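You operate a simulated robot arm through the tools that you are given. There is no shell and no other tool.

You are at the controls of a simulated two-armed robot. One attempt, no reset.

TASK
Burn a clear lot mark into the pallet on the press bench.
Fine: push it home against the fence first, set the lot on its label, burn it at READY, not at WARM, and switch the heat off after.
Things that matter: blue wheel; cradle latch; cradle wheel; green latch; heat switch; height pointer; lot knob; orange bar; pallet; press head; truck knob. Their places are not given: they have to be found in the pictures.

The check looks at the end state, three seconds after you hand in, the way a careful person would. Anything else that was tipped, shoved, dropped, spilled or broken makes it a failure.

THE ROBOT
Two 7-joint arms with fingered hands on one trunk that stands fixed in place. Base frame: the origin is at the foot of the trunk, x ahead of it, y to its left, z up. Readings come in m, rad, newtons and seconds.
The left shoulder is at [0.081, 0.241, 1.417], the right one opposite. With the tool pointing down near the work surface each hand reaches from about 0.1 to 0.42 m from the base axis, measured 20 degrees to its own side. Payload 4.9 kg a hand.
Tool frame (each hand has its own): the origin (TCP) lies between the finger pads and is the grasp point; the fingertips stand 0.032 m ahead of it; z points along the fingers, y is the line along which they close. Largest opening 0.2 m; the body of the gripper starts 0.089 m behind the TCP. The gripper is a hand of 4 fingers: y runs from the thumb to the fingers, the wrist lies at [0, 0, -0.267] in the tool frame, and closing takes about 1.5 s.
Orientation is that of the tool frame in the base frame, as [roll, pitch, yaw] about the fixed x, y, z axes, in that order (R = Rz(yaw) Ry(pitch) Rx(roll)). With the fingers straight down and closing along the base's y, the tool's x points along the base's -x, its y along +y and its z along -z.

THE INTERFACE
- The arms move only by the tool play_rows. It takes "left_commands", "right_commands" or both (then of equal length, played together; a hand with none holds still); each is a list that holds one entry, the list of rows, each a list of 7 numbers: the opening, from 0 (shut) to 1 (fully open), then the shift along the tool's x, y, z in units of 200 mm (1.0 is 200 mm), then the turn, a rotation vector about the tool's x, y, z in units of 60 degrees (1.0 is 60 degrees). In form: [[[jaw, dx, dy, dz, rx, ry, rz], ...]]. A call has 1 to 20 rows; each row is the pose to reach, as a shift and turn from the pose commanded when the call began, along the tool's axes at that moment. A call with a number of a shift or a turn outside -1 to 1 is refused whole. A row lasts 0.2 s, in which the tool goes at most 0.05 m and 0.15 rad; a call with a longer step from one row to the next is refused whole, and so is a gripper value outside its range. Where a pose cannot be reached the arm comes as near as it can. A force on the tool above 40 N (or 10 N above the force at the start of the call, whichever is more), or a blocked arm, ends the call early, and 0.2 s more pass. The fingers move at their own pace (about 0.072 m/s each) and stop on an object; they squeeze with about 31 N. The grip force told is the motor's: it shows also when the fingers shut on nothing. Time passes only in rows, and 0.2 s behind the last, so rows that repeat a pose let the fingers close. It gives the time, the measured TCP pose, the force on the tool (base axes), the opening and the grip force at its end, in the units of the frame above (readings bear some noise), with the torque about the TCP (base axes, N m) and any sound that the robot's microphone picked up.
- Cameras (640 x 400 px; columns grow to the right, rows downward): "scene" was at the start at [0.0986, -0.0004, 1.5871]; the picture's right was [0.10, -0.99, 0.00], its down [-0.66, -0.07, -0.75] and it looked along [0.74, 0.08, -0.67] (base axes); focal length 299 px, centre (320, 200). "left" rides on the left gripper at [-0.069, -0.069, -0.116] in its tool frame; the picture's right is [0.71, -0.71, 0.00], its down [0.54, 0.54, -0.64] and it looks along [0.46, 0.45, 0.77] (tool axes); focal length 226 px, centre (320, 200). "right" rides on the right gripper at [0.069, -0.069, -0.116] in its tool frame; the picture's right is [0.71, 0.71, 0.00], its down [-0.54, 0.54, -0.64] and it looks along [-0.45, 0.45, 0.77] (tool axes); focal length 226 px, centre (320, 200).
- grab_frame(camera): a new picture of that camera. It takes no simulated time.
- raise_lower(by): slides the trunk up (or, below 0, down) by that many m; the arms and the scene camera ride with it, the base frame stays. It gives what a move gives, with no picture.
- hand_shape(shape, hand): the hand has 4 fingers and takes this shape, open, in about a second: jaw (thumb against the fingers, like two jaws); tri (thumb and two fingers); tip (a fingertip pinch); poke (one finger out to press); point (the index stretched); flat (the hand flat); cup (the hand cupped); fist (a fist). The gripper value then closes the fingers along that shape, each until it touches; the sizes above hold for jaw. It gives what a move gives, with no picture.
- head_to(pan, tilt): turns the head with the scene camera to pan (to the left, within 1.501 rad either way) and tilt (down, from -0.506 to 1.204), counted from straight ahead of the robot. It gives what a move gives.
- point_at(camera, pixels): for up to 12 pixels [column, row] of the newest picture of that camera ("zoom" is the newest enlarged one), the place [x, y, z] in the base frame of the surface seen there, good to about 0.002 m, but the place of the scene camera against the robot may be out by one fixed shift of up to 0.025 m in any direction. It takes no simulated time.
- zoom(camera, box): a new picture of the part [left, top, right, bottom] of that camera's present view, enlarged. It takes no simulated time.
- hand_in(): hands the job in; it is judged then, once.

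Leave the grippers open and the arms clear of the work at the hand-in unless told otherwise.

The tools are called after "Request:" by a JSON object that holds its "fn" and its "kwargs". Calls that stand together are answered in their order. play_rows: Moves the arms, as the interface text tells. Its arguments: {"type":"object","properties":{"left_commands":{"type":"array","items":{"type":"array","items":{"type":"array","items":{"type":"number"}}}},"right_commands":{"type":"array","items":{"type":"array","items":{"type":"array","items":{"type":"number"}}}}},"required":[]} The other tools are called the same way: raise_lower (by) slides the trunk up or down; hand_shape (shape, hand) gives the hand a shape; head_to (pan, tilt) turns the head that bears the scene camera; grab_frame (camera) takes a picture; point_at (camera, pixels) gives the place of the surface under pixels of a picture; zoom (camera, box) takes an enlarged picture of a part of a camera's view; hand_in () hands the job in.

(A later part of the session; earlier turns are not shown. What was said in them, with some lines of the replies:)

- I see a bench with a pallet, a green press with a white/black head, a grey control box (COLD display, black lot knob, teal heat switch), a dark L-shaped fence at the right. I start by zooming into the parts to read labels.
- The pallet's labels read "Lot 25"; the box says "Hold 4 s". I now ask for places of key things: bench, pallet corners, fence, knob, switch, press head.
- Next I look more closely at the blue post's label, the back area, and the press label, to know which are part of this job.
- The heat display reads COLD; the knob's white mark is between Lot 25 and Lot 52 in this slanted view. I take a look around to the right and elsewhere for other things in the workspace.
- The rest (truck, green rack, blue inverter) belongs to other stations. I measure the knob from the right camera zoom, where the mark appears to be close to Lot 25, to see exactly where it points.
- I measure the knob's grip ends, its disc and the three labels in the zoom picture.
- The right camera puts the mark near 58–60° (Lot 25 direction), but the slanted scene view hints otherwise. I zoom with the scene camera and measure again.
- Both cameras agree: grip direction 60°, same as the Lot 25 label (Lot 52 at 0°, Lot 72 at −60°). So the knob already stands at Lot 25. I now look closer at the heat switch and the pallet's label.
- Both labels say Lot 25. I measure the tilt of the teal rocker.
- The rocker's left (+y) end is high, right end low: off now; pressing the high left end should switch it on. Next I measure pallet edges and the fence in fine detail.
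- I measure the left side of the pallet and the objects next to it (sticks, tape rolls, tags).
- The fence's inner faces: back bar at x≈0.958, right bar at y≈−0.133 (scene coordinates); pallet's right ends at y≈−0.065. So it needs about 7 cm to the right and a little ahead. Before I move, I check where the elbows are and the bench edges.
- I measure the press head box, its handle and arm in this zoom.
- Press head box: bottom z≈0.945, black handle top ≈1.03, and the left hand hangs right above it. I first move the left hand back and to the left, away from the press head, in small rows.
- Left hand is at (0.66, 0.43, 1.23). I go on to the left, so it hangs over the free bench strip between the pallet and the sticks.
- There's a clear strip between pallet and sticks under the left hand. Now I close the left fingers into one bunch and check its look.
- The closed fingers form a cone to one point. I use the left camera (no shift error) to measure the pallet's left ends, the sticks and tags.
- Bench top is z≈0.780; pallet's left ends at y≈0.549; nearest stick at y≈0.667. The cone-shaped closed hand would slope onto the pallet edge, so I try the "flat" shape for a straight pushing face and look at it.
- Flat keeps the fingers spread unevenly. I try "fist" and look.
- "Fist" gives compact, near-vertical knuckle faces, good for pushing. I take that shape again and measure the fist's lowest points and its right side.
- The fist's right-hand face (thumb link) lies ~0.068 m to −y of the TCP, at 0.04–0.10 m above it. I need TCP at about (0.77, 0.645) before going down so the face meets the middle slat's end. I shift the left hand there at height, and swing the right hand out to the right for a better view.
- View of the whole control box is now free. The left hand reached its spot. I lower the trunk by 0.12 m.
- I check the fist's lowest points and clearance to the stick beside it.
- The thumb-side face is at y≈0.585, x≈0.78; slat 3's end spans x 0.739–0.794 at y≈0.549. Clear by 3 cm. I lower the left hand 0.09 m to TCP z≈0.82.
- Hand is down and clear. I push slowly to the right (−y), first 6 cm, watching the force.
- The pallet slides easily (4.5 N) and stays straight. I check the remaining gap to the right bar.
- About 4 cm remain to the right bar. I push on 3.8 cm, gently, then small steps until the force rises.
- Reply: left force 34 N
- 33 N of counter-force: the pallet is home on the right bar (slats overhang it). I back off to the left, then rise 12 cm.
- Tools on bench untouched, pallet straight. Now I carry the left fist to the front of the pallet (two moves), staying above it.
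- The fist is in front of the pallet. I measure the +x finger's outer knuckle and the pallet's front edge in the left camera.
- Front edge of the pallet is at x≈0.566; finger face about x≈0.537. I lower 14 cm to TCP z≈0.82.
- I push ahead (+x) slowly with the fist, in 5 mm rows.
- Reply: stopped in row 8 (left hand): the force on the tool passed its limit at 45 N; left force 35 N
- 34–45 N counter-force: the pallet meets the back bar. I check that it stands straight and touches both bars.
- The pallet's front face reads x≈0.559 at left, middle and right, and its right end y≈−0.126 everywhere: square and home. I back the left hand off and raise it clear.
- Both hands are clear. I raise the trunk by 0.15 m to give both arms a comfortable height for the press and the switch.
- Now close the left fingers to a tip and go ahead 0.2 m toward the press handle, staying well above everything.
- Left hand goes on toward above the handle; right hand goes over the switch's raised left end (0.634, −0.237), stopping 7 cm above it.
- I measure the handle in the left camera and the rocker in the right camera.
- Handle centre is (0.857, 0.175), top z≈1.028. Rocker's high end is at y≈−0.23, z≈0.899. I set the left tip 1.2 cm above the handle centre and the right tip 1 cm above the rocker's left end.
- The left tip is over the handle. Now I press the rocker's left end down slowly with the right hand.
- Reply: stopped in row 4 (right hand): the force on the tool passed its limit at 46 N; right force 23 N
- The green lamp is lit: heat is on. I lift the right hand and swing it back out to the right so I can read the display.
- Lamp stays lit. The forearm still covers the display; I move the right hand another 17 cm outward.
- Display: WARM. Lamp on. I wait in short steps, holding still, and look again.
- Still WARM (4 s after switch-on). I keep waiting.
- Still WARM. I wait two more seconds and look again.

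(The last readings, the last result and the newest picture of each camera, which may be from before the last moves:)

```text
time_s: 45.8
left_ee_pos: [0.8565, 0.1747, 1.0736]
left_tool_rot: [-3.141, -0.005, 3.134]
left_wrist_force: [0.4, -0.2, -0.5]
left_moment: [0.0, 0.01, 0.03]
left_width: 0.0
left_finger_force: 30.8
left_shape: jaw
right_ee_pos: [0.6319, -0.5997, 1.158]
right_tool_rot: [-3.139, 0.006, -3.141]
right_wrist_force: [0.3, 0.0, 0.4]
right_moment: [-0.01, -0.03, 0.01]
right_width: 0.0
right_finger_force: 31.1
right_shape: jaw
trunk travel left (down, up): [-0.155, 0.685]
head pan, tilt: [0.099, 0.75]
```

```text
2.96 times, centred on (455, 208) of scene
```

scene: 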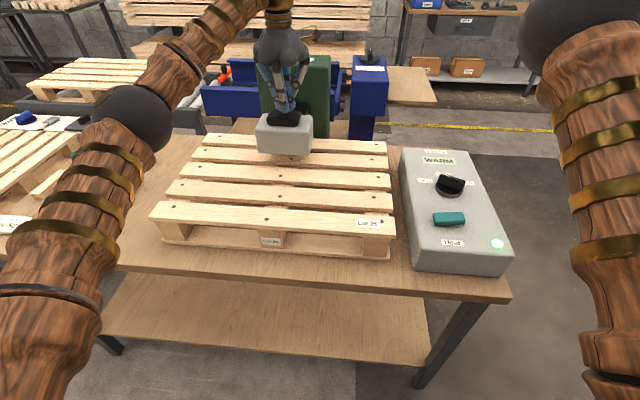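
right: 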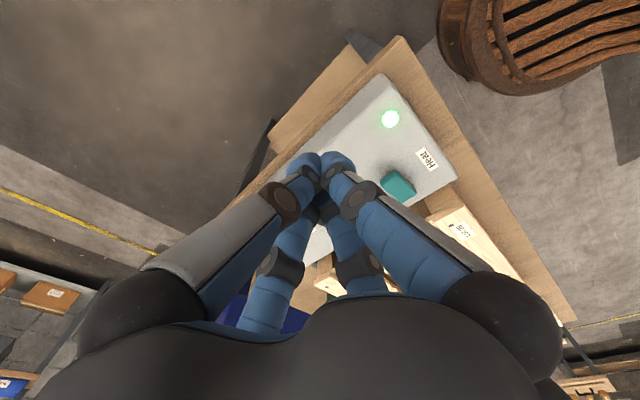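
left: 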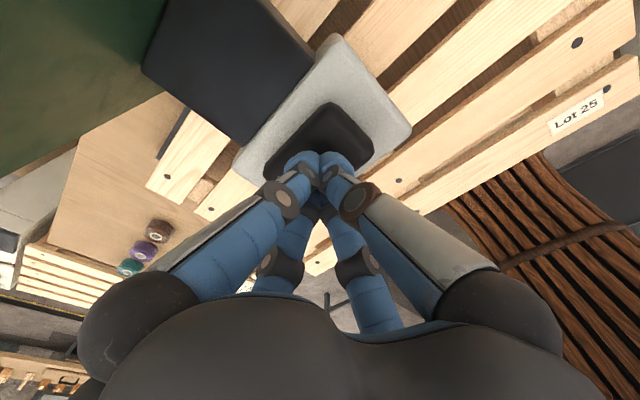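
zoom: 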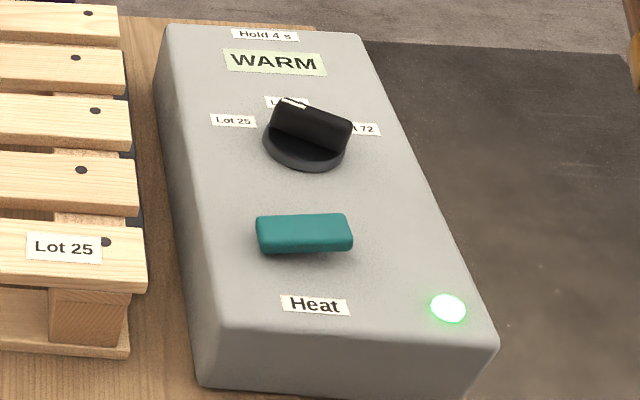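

Still WARM at 45.8 s. Waiting on.

Request:
{"fn": "play_rows", "kwargs": {"left_commands": [[[0, 0, 0, 0, 0, 0, 0], [0, 0, 0, 0, 0, 0, 0], [0, 0, 0, 0, 0, 0, 0], [0, 0, 0, 0, 0, 0, 0], [0, 0, 0, 0, 0, 0, 0], [0, 0, 0, 0, 0, 0, 0], [0, 0, 0, 0, 0, 0, 0], [0, 0, 0, 0, 0, 0, 0]]]}}

Request:
{"fn": "zoom", "kwargs": {"camera": "scene", "box": [395, 140, 515, 275]}}

```text
time_s: 47.6
left_ee_pos: [0.8556, 0.1746, 1.0719]
left_tool_rot: [3.141, -0.007, 3.135]
left_wrist_force: [0.1, 0.1, -0.4]
left_moment: [0.0, 0.0, 0.02]
left_width: 0.0
left_finger_force: 31.0
left_shape: jaw
right_ee_pos: [0.6329, -0.5996, 1.1581]
right_tool_rot: [-3.139, 0.005, 3.141]
right_wrist_force: [0.4, -0.7, 0.1]
right_moment: [-0.04, 0.02, -0.01]
right_width: 0.0
right_finger_force: 30.8
right_shape: jaw
trunk travel left (down, up): [-0.155, 0.685]
head pan, tilt: [0.099, 0.75]
```

```text
2.96 times, centred on (455, 208) of scene
```

zoom: 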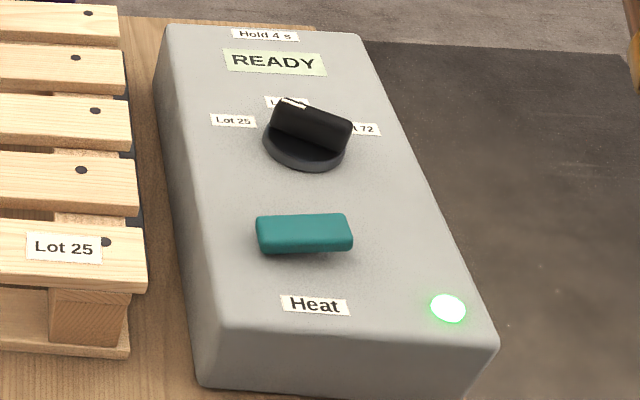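

READY at 47.6 s. I press the handle down now: 1.3 cm free gap, then about 5–6 cm of travel.

Request:
{"fn": "play_rows", "kwargs": {"left_commands": [[[0, 0, 0, 0.06, 0, 0, 0], [0, 0, 0, 0.11, 0, 0, 0], [0, 0, 0, 0.16, 0, 0, 0], [0, 0, 0, 0.21, 0, 0, 0], [0, 0, 0, 0.26, 0, 0, 0], [0, 0, 0, 0.3, 0, 0, 0]]]}}

Request:
{"fn": "zoom", "kwargs": {"camera": "scene", "box": [210, 60, 370, 180]}}

```text
time_s: 48.9
left_ee_pos: [0.8545, 0.1758, 1.0305]
left_tool_rot: [-3.139, 0.008, 3.134]
left_wrist_force: [-6.9, -1.2, 23.1]
left_moment: [-0.09, 0.45, 0.05]
left_width: 0.0002
left_finger_force: 30.9
left_shape: jaw
right_ee_pos: [0.6316, -0.6008, 1.1571]
right_tool_rot: [-3.139, 0.009, 3.141]
right_wrist_force: [1.3, 0.4, 0.7]
right_moment: [-0.04, 0.08, -0.01]
right_width: 0.0
right_finger_force: 31.3
right_shape: jaw
trunk travel left (down, up): [-0.155, 0.685]
head pan, tilt: [0.099, 0.75]
stopped in row 6 (left hand): the force on the tool passed its limit at 52 N (the readings are from after the stop); the commanded pose is now the measured one
```

```text
3.33 times, centred on (290, 120) of scene
```

zoom: 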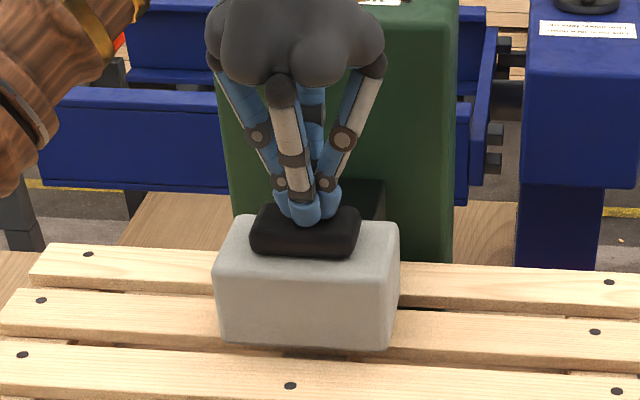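

Force limit passed at 52 N after 3 cm of head travel; 23 N now held. I look beneath the head to see if its stamp touches the slat (no time passes while looking).

Request:
{"fn": "zoom", "kwargs": {"camera": "scene", "box": [255, 110, 325, 160]}}

Request:
{"fn": "zoom", "kwargs": {"camera": "left", "box": [200, 0, 460, 180]}}

```text
8.00 times, centred on (290, 135) of scene
```

zoom: 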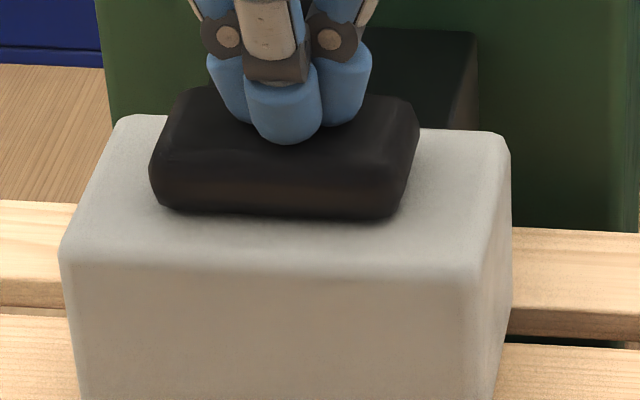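

```text
2.22 times, centred on (330, 90) of left
```

zoom: 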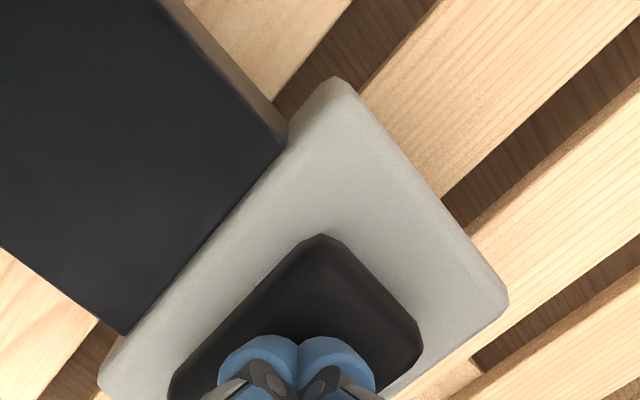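

Request:
{"fn": "zoom", "kwargs": {"camera": "scene", "box": [250, 130, 330, 190]}}

Request:
{"fn": "point_at", "kwargs": {"camera": "zoom", "pixels": [[200, 60], [200, 140], [300, 150], [300, 168], [250, 165], [340, 172], [420, 165], [180, 180], [300, 195], [120, 155]]}}

```text
6.67 times, centred on (290, 160) of scene
```

zoom: 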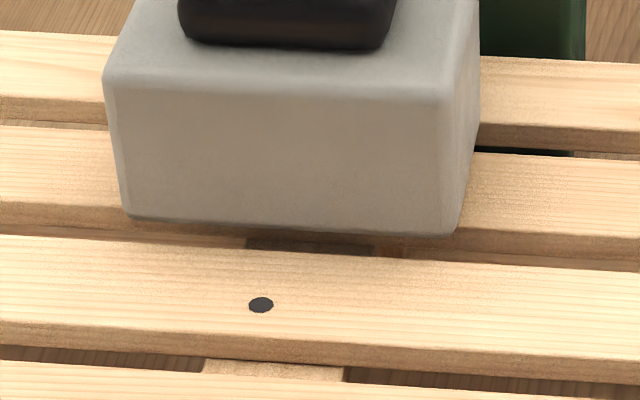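

```text
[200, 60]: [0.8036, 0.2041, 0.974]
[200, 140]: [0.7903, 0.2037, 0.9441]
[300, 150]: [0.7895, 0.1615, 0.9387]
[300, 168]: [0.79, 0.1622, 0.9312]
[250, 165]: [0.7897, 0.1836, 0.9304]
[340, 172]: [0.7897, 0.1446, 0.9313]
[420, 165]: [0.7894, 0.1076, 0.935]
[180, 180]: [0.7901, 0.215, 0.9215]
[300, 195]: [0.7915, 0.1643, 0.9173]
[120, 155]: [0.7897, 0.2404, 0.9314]
```

The head came down 3 cm and stopped hard: the dark stamp beneath it sits on the slat (head bottom ≈0.90, slat top 0.883, hand blocked at z 1.03 though commanded lower). I hold it there with 2 mm more push for 4 s (20 rows).

Request:
{"fn": "play_rows", "kwargs": {"left_commands": [[[0, 0, 0, 0.012, 0, 0, 0], [0, 0, 0, 0.012, 0, 0, 0], [0, 0, 0, 0.012, 0, 0, 0], [0, 0, 0, 0.012, 0, 0, 0], [0, 0, 0, 0.012, 0, 0, 0], [0, 0, 0, 0.012, 0, 0, 0], [0, 0, 0, 0.012, 0, 0, 0], [0, 0, 0, 0.012, 0, 0, 0], [0, 0, 0, 0.012, 0, 0, 0], [0, 0, 0, 0.012, 0, 0, 0], [0, 0, 0, 0.012, 0, 0, 0], [0, 0, 0, 0.012, 0, 0, 0], [0, 0, 0, 0.012, 0, 0, 0], [0, 0, 0, 0.012, 0, 0, 0], [0, 0, 0, 0.012, 0, 0, 0], [0, 0, 0, 0.012, 0, 0, 0], [0, 0, 0, 0.012, 0, 0, 0], [0, 0, 0, 0.012, 0, 0, 0], [0, 0, 0, 0.012, 0, 0, 0], [0, 0, 0, 0.012, 0, 0, 0]]]}}

Request:
{"fn": "grab_frame", "kwargs": {"camera": "scene"}}

```text
time_s: 49.6
left_ee_pos: [0.8564, 0.1746, 1.0303]
left_tool_rot: [-3.139, 0.014, 3.135]
left_wrist_force: [-4.5, 0.2, 21.1]
left_moment: [0.12, 0.47, 0.02]
left_width: 0.0
left_finger_force: 31.1
left_shape: jaw
right_ee_pos: [0.6315, -0.6001, 1.1589]
right_tool_rot: [-3.139, 0.009, 3.14]
right_wrist_force: [-0.4, 0.4, -0.8]
right_moment: [-0.02, 0.09, 0.0]
right_width: 0.0
right_finger_force: 31.2
right_shape: jaw
trunk travel left (down, up): [-0.155, 0.685]
head pan, tilt: [0.099, 0.75]
stopped in row 3 (left hand): the force on the tool passed its limit at 41 N (the readings are from after the stop); the commanded pose is now the measured one
```

```text
taken
```

scene: 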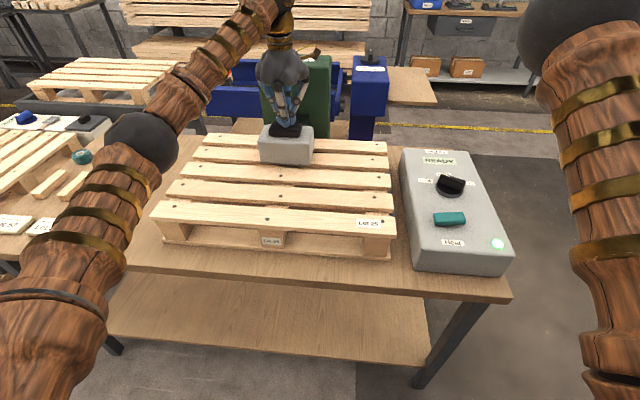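

The call stopped at 41 N, pose unchanged (z 1.030), still down; display READY. About 1 s of contact has passed. I go on holding with a smaller push (1.2 mm) for 17 rows.

Request:
{"fn": "play_rows", "kwargs": {"left_commands": [[[0, 0, 0, 0.005, 0, 0, 0], [0, 0, 0, 0.005, 0, 0, 0], [0, 0, 0, 0.005, 0, 0, 0], [0, 0, 0, 0.005, 0, 0, 0], [0, 0, 0, 0.005, 0, 0, 0], [0, 0, 0, 0.005, 0, 0, 0], [0, 0, 0, 0.005, 0, 0, 0], [0, 0, 0, 0.005, 0, 0, 0], [0, 0, 0, 0.005, 0, 0, 0], [0, 0, 0, 0.005, 0, 0, 0], [0, 0, 0, 0.005, 0, 0, 0], [0, 0, 0, 0.005, 0, 0, 0], [0, 0, 0, 0.005, 0, 0, 0], [0, 0, 0, 0.005, 0, 0, 0], [0, 0, 0, 0.005, 0, 0, 0], [0, 0, 0, 0.005, 0, 0, 0], [0, 0, 0, 0.005, 0, 0, 0]]]}}

Request:
{"fn": "zoom", "kwargs": {"camera": "scene", "box": [250, 130, 330, 190]}}

Request:
{"fn": "zoom", "kwargs": {"camera": "scene", "box": [395, 140, 515, 275]}}

```text
time_s: 51.1
left_ee_pos: [0.8565, 0.1747, 1.0303]
left_tool_rot: [-3.139, 0.017, 3.135]
left_wrist_force: [-4.0, -1.2, 18.1]
left_moment: [-0.01, 0.37, 0.03]
left_width: 0.0
left_finger_force: 31.1
left_shape: jaw
right_ee_pos: [0.6318, -0.6002, 1.1576]
right_tool_rot: [-3.14, 0.008, 3.141]
right_wrist_force: [-0.1, -0.1, 0.3]
right_moment: [0.03, 0.0, 0.0]
right_width: 0.0
right_finger_force: 31.1
right_shape: jaw
trunk travel left (down, up): [-0.155, 0.685]
head pan, tilt: [0.099, 0.75]
stopped in row 7 (left hand): the force on the tool passed its limit at 40 N (the readings are from after the stop); the commanded pose is now the measured one
```

```text
6.67 times, centred on (290, 160) of scene
```

zoom: 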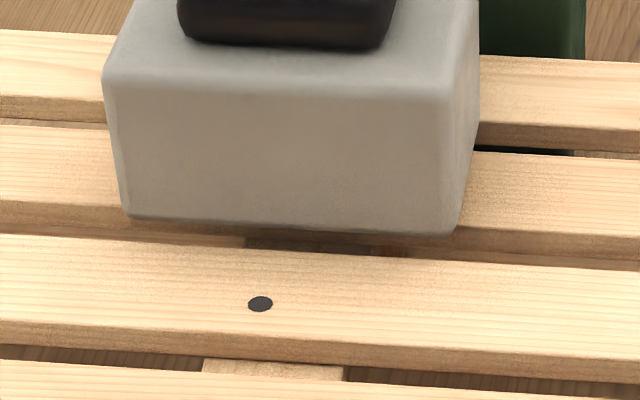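

```text
2.96 times, centred on (455, 208) of scene
```

zoom: 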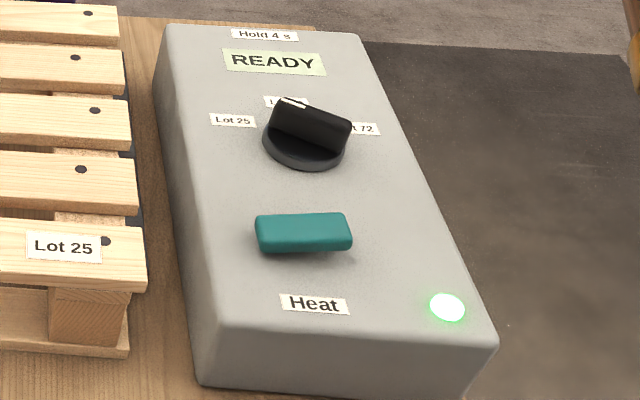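

It ran 1.4 s before creeping to 40 N; head's position in the picture is unchanged (edge at row ~232), still READY. About 2.5 s of contact so far; I hold on 9 more rows with a tiny push.

Request:
{"fn": "play_rows", "kwargs": {"left_commands": [[[0, 0, 0, 0.002, 0, 0, 0], [0, 0, 0, 0.002, 0, 0, 0], [0, 0, 0, 0.002, 0, 0, 0], [0, 0, 0, 0.002, 0, 0, 0], [0, 0, 0, 0.002, 0, 0, 0], [0, 0, 0, 0.002, 0, 0, 0], [0, 0, 0, 0.001, 0, 0, 0], [0, 0, 0, 0.001, 0, 0, 0], [0, 0, 0, 0.001, 0, 0, 0]]]}}

```text
time_s: 53.1
left_ee_pos: [0.8564, 0.1766, 1.0302]
left_tool_rot: [-3.139, 0.014, 3.135]
left_wrist_force: [8.1, 0.3, 34.6]
left_moment: [0.25, -0.09, -0.03]
left_width: 0.0
left_finger_force: 30.8
left_shape: jaw
right_ee_pos: [0.6314, -0.6005, 1.1597]
right_tool_rot: [-3.141, 0.011, 3.14]
right_wrist_force: [-0.9, -0.2, -0.7]
right_moment: [0.0, -0.01, -0.02]
right_width: 0.0
right_finger_force: 30.7
right_shape: jaw
trunk travel left (down, up): [-0.155, 0.685]
head pan, tilt: [0.099, 0.75]
```

Hand stayed at z 1.030 throughout; total contact about 4.5 s. Now I lift straight up.

Request:
{"fn": "play_rows", "kwargs": {"left_commands": [[[0, 0, 0, -0.08, 0, 0, 0], [0, 0, 0, -0.18, 0, 0, 0], [0, 0, 0, -0.28, 0, 0, 0], [0, 0, 0, -0.38, 0, 0, 0], [0, 0, 0, -0.45, 0, 0, 0]]], "right_commands": [[[0, 0, 0.2, 0, 0, 0, 0], [0, 0, 0.4, 0, 0, 0, 0], [0, 0, 0.6, 0.1, 0, 0, 0], [0, 0, 0.8, 0.2, 0, 0, 0], [0, 0, 1.0, 0.2, 0, 0, 0]]]}}

Request:
{"fn": "grab_frame", "kwargs": {"camera": "scene"}}

Request:
{"fn": "grab_frame", "kwargs": {"camera": "left"}}

```text
time_s: 54.3
left_ee_pos: [0.8567, 0.1779, 1.115]
left_tool_rot: [-3.139, 0.012, 3.135]
left_wrist_force: [-0.1, -0.1, -0.5]
left_moment: [-0.05, 0.0, 0.03]
left_width: 0.0001
left_finger_force: 30.9
left_shape: jaw
right_ee_pos: [0.6339, -0.3977, 1.1171]
right_tool_rot: [-3.137, 0.01, 3.139]
right_wrist_force: [-0.3, 1.1, 0.4]
right_moment: [-0.01, 0.0, -0.02]
right_width: 0.0
right_finger_force: 31.2
right_shape: jaw
trunk travel left (down, up): [-0.155, 0.685]
head pan, tilt: [0.099, 0.75]
```

```text
taken
```

scene: 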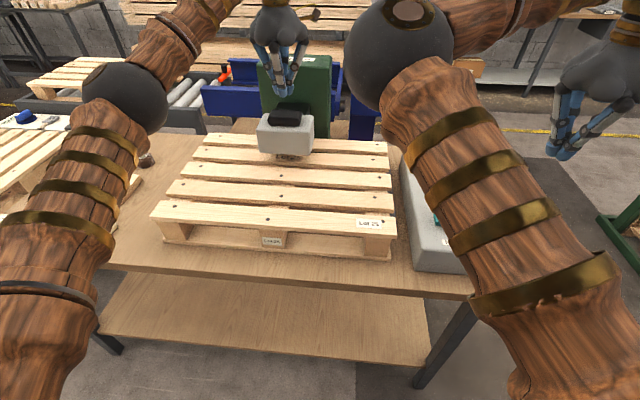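

```text
taken
```

left: 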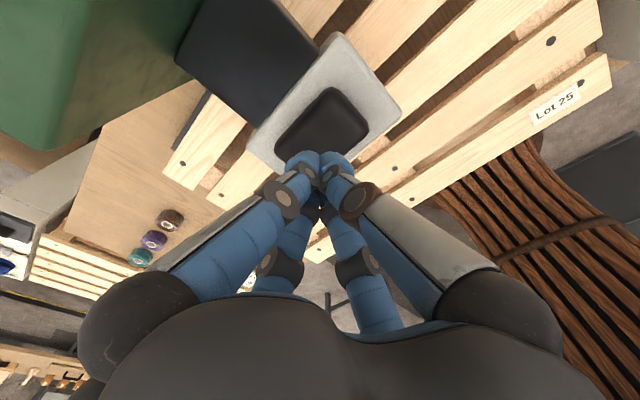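

The head sprang back up. Something shows beneath it at (290,157); I zoom in to see the mark.

Request:
{"fn": "zoom", "kwargs": {"camera": "scene", "box": [255, 130, 325, 180]}}

```text
8.00 times, centred on (290, 155) of scene
```

zoom: 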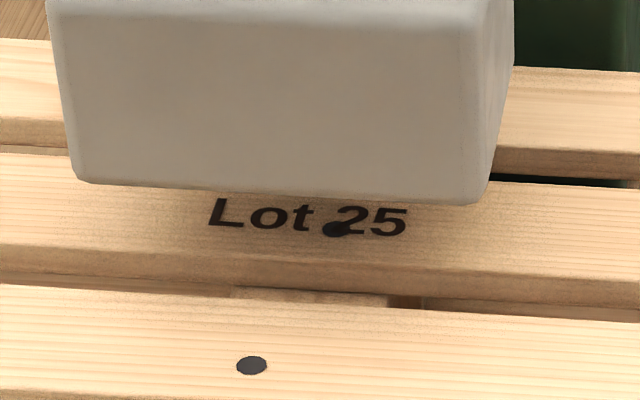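

A clear dark "Lot 25" mark is burned on the slat. Now heat off: I bring the right hand above the rocker's right end (y≈−0.278), which is now the raised end.

Request:
{"fn": "play_rows", "kwargs": {"right_commands": [[[0, 0, 0.15, 0, 0, 0, 0], [0, 0, 0.3, 0, 0, 0, 0], [0, 0, 0.45, 0.1, 0, 0, 0], [0, 0, 0.59, 0.2, 0, 0, 0], [0, 0, 0.6, 0.38, 0, 0, 0], [0, 0, 0.6, 0.55, 0, 0, 0], [0, 0, 0.6, 0.72, 0, 0, 0], [0, 0, 0.6, 0.82, 0, 0, 0]]]}}

Request:
{"fn": "grab_frame", "kwargs": {"camera": "right"}}

Request:
{"fn": "grab_frame", "kwargs": {"camera": "scene"}}

```text
time_s: 56.1
left_ee_pos: [0.858, 0.1763, 1.1166]
left_tool_rot: [-3.14, 0.012, 3.135]
left_wrist_force: [-0.5, 1.3, 0.9]
left_moment: [0.02, 0.01, -0.02]
left_width: 0.0
left_finger_force: 30.5
left_shape: jaw
right_ee_pos: [0.6353, -0.281, 0.9531]
right_tool_rot: [-3.14, 0.007, -3.141]
right_wrist_force: [-0.7, 0.2, -0.3]
right_moment: [-0.02, 0.02, 0.02]
right_width: 0.0004
right_finger_force: 31.1
right_shape: jaw
trunk travel left (down, up): [-0.155, 0.685]
head pan, tilt: [0.099, 0.75]
```

```text
taken
```

right: 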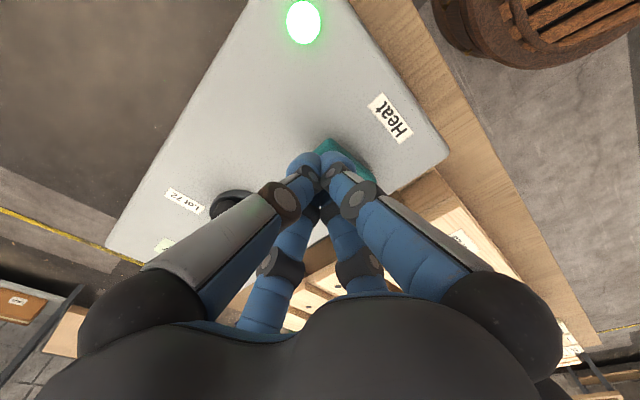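

```text
taken
```

scene: 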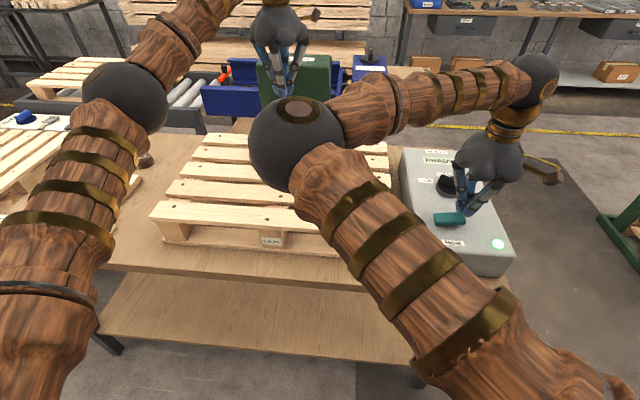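

The lamp is lit, tip is over the rocker's right end. I press down slowly.

Request:
{"fn": "play_rows", "kwargs": {"right_commands": [[[0, 0, 0.015, 0.04, 0, 0, 0], [0, 0, 0.015, 0.08, 0, 0, 0], [0, 0, 0.015, 0.11, 0, 0, 0], [0, 0, 0.015, 0.13, 0, 0, 0], [0, 0, 0.015, 0.15, 0, 0, 0], [0, 0, 0.015, 0.17, 0, 0, 0]]]}}

Request:
{"fn": "grab_frame", "kwargs": {"camera": "scene"}}

Request:
{"fn": "grab_frame", "kwargs": {"camera": "right"}}

```text
time_s: 57.2
left_ee_pos: [0.8562, 0.1767, 1.1168]
left_tool_rot: [-3.14, 0.012, 3.138]
left_wrist_force: [0.8, -0.1, -0.6]
left_moment: [0.01, 0.02, 0.0]
left_width: 0.0001
left_finger_force: 31.0
left_shape: jaw
right_ee_pos: [0.6361, -0.2775, 0.9309]
right_tool_rot: [-3.137, 0.018, 3.141]
right_wrist_force: [-2.7, 0.8, 24.5]
right_moment: [0.28, 0.28, 0.06]
right_width: 0.0
right_finger_force: 31.0
right_shape: jaw
trunk travel left (down, up): [-0.155, 0.685]
head pan, tilt: [0.099, 0.75]
stopped in row 5 (right hand): the force on the tool passed its limit at 45 N (the readings are from after the stop); the commanded pose is now the measured one
```

```text
taken
```

scene: 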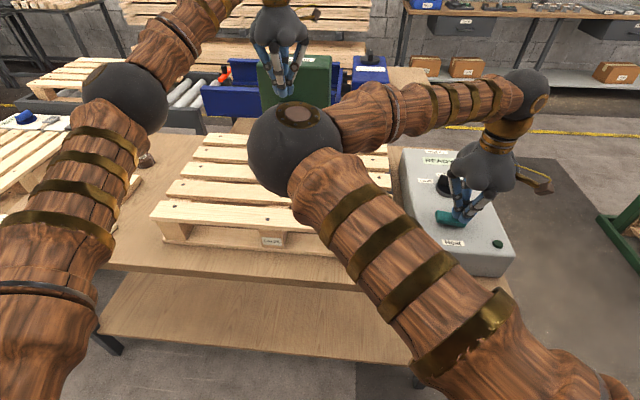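

```text
taken
```

right: 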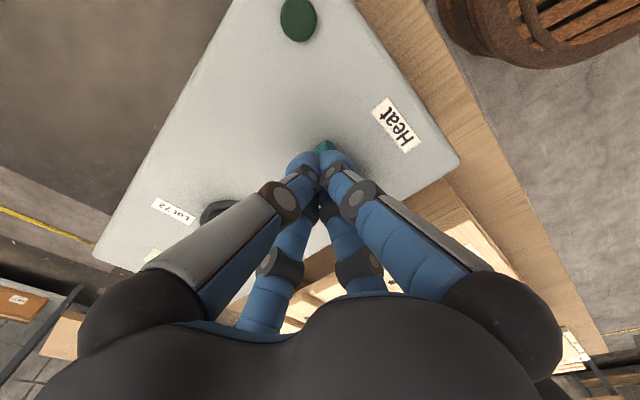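

The lamp is out: heat is off. I lift the right hand and swing it out to the right, opening it, and bring the left hand up and back from the press.

Request:
{"fn": "play_rows", "kwargs": {"left_commands": [[[0, 0, 0, -0.05, 0, 0, 0], [0, 0.1, 0, -0.1, 0, 0, 0], [0, 0.25, 0, -0.15, 0, 0, 0], [0, 0.4, 0.05, -0.2, 0, 0, 0], [0, 0.55, 0.15, -0.25, 0, 0, 0], [0, 0.7, 0.3, -0.25, 0, 0, 0], [0, 0.82, 0.45, -0.25, 0, 0, 0], [0, 0.9, 0.6, -0.25, 0, 0, 0]]], "right_commands": [[[0, 0, 0, -0.12, 0, 0, 0], [0, 0, 0, -0.3, 0, 0, 0], [0, 0, -0.1, -0.48, 0, 0, 0], [0, 0, -0.25, -0.63, 0, 0, 0], [0, 0, -0.42, -0.75, 0, 0, 0], [0, 0, -0.6, -0.85, 0, 0, 0], [0, 0, -0.8, -0.9, 0, 0, 0], [0, 0, -1.0, -0.9, 0, 0, 0]]]}}

Request:
{"fn": "play_rows", "kwargs": {"left_commands": [[[0.3, 0.1, 0.2, 0, 0, 0, 0], [0.6, 0.2, 0.4, 0, 0, 0, 0], [1, 0.3, 0.6, 0, 0, 0, 0], [1, 0.35, 0.8, 0, 0, 0, 0], [1, 0.4, 1.0, 0, 0, 0, 0], [1, 0.4, 1.0, 0, 0, 0, 0], [1, 0.4, 1.0, 0, 0, 0, 0]]], "right_commands": [[[0.3, 0, -0.2, 0, 0, 0, 0], [0.6, 0, -0.4, 0, 0, 0, 0], [1, 0, -0.6, 0, 0, 0, 0], [1, 0, -0.7, 0, 0, 0, 0], [1, 0, -0.8, 0, 0, 0, 0], [1, 0, -0.8, 0, 0, 0, 0], [1, 0, -0.8, 0, 0, 0, 0]]]}}

Request:
{"fn": "grab_frame", "kwargs": {"camera": "scene"}}

```text
time_s: 59.0
left_ee_pos: [0.6753, 0.2967, 1.1661]
left_tool_rot: [-3.139, 0.011, 3.137]
left_wrist_force: [-0.6, 0.0, 0.3]
left_moment: [0.01, 0.01, -0.01]
left_width: 0.0
left_finger_force: 30.8
left_shape: jaw
right_ee_pos: [0.6324, -0.4791, 1.1091]
right_tool_rot: [-3.138, 0.015, 3.141]
right_wrist_force: [-0.9, 0.1, 0.3]
right_moment: [0.02, -0.04, -0.01]
right_width: 0.0
right_finger_force: 30.9
right_shape: jaw
trunk travel left (down, up): [-0.155, 0.685]
head pan, tilt: [0.099, 0.75]
```

```text
time_s: 60.6
left_ee_pos: [0.5983, 0.4971, 1.1652]
left_tool_rot: [-3.141, 0.013, 3.135]
left_wrist_force: [0.6, -0.7, 0.8]
left_moment: [-0.03, 0.0, -0.01]
left_width: 0.188
left_finger_force: 0.1
left_shape: jaw
right_ee_pos: [0.6349, -0.638, 1.1096]
right_tool_rot: [-3.138, 0.014, -3.14]
right_wrist_force: [-0.3, -0.4, 0.2]
right_moment: [0.05, 0.0, -0.06]
right_width: 0.1881
right_finger_force: 0.1
right_shape: jaw
trunk travel left (down, up): [-0.155, 0.685]
head pan, tilt: [0.099, 0.75]
```

```text
taken
```

scene: 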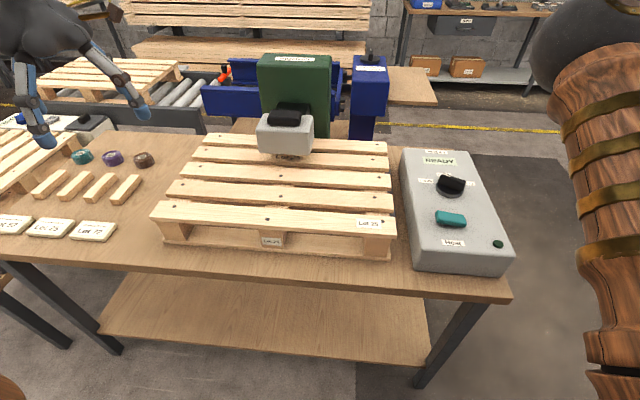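

The arms are clear, hands open. I check the mark, the switch and lamp, and the pallet's contact with the fence once more.

Request:
{"fn": "zoom", "kwargs": {"camera": "scene", "box": [395, 140, 515, 275]}}

Request:
{"fn": "zoom", "kwargs": {"camera": "scene", "box": [255, 130, 325, 180]}}

Request:
{"fn": "zoom", "kwargs": {"camera": "scene", "box": [320, 125, 420, 260]}}

Request:
{"fn": "point_at", "kwargs": {"camera": "zoom", "pixels": [[315, 50], [325, 140], [335, 180], [340, 240], [345, 290], [330, 305], [355, 240], [360, 285], [338, 330], [337, 40], [100, 280], [320, 30]]}}

```text
2.96 times, centred on (455, 208) of scene
```

zoom: 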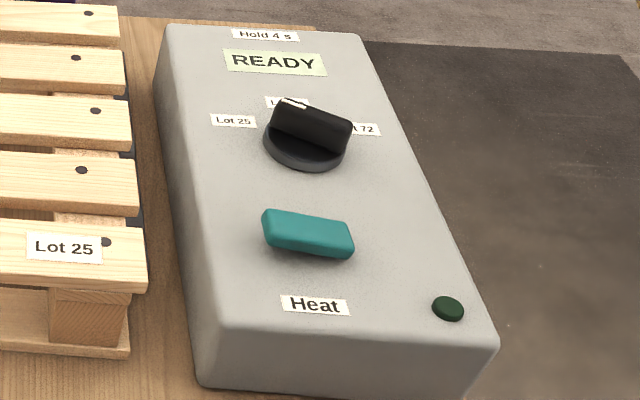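

```text
8.00 times, centred on (290, 155) of scene
```

zoom: 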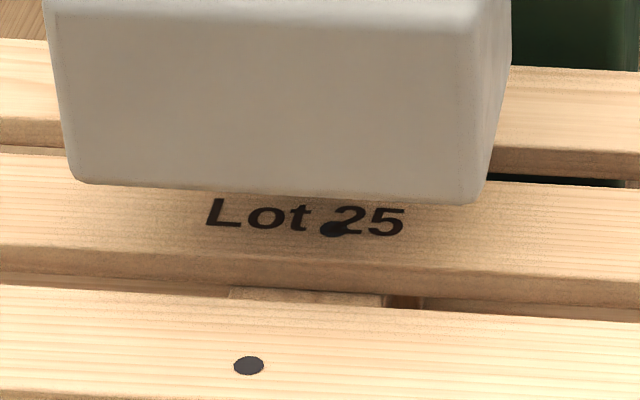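

```text
2.96 times, centred on (370, 192) of scene
```

zoom: 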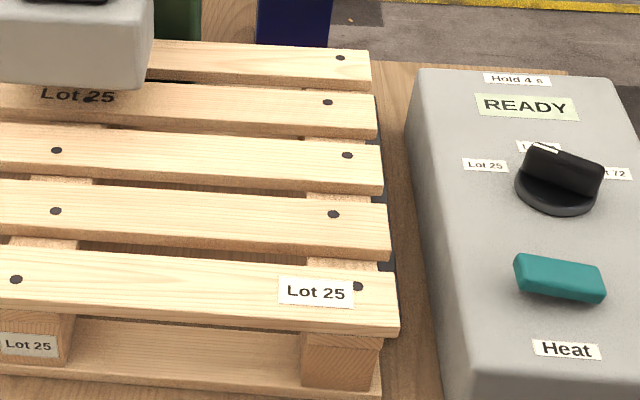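

```text
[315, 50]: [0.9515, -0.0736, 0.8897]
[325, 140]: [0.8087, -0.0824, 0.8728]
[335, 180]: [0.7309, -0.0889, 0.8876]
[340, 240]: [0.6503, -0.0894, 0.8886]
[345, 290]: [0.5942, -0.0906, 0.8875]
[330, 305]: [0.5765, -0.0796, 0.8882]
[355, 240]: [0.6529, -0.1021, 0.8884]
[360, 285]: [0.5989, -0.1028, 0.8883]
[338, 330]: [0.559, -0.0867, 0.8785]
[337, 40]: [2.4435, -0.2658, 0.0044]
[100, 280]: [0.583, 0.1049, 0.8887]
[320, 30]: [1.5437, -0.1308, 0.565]
```

Mark, switch (right end down), dark lamp and knob at Lot 25 are as wanted. I measure the pallet's right ends and the fence for a last check.

Request:
{"fn": "point_at", "kwargs": {"camera": "zoom", "pixels": [[368, 70], [375, 115], [380, 170], [386, 235], [395, 310], [390, 270], [380, 190], [392, 285], [376, 110], [379, 128], [300, 50], [365, 55]]}}

Request:
{"fn": "zoom", "kwargs": {"camera": "scene", "box": [365, 140, 405, 220]}}

```text
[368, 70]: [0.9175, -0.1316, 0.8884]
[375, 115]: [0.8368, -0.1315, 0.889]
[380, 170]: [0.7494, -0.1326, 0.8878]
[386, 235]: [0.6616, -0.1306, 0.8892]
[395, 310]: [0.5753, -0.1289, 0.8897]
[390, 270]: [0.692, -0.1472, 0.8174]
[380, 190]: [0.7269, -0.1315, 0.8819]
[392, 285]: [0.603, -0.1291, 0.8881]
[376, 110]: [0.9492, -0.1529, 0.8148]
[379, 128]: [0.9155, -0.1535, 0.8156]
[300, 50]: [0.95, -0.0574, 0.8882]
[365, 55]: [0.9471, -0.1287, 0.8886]
```

```text
5.00 times, centred on (385, 180) of scene
```

zoom: 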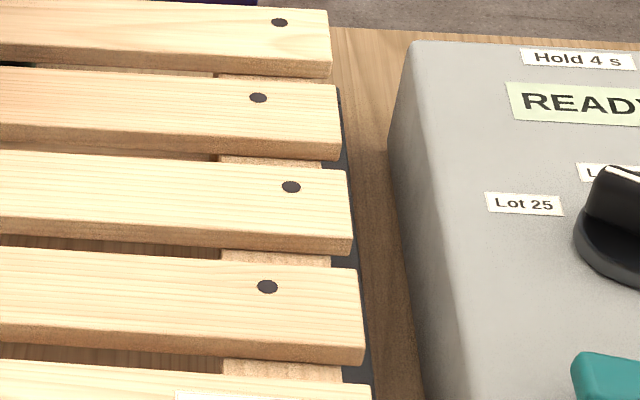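

The pallet's right ends all lie at y≈−0.131, on the fence's face, and the back edge at ≈0.955 on the back bar. For the last, I shift the left hand a bit further back off the pallet and let both hands open fully.

Request:
{"fn": "play_rows", "kwargs": {"left_commands": [[[1, 0.15, 0.1, -0.1, 0, 0, 0], [1, 0.3, 0.2, -0.2, 0, 0, 0], [1, 0.45, 0.3, -0.3, 0, 0, 0], [1, 0.55, 0.35, -0.35, 0, 0, 0], [1, 0.55, 0.35, -0.35, 0, 0, 0]]], "right_commands": [[[1, 0, 0, -0.1, 0, 0, 0], [1, 0, 0, -0.2, 0, 0, 0], [1, 0, 0, -0.3, 0, 0, 0], [1, 0, 0, -0.3, 0, 0, 0], [1, 0, 0, -0.3, 0, 0, 0]]]}}

Request:
{"fn": "grab_frame", "kwargs": {"camera": "scene"}}

```text
time_s: 61.8
left_ee_pos: [0.4898, 0.5678, 1.2317]
left_tool_rot: [-3.138, 0.011, 3.134]
left_wrist_force: [0.7, 1.2, 0.9]
left_moment: [0.01, 0.03, 0.01]
left_width: 0.2
left_finger_force: 0.0
left_shape: jaw
right_ee_pos: [0.6345, -0.637, 1.1687]
right_tool_rot: [-3.138, 0.013, 3.141]
right_wrist_force: [0.9, 0.4, 0.1]
right_moment: [-0.02, 0.02, -0.01]
right_width: 0.2
right_finger_force: 0.0
right_shape: jaw
trunk travel left (down, up): [-0.155, 0.685]
head pan, tilt: [0.099, 0.75]
```

```text
taken
```

scene: 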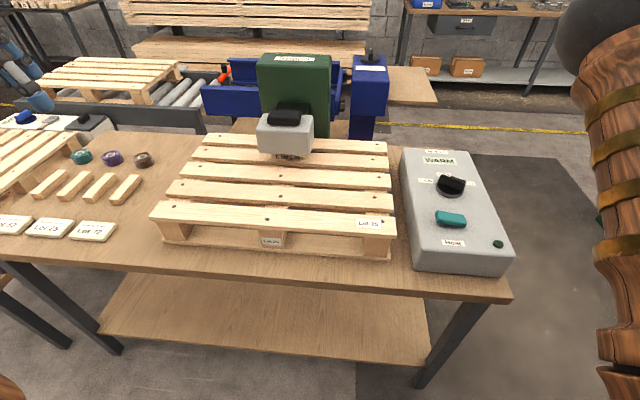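

The display has dropped to WARM, which shows the press is cooling with the heat off. The mark is clear, the pallet is against both bars, nothing else was moved, and the hands are open and clear. I hand in.

Request:
{"fn": "hand_in", "kwargs": {}}

```text
The job is handed in.
```

The job is handed in. The pallet on the press bench carries a clear, dark "Lot 25" burn, matching its own label. I don't have the result of the check yet.

- **Pallet:** I pushed it right and then ahead until it met both fence bars. The pictures afterwards showed it square to the fence and touching both bars.
- **Lot:** the knob already stood at Lot 25, so I left it alone.
- **Burn:** the display read READY when I pressed. The head was down for about 4.5 s in total. The force limit cut the hold short twice, but the hand stayed at the same height throughout. When I lifted it, the head sprang back up.
- **Heat:** it is switched off and the lamp is dark. The display had dropped back to WARM by the hand-in.

The last picture shows the sticks, tapes and tags where they were. Both hands are open and clear of the work.
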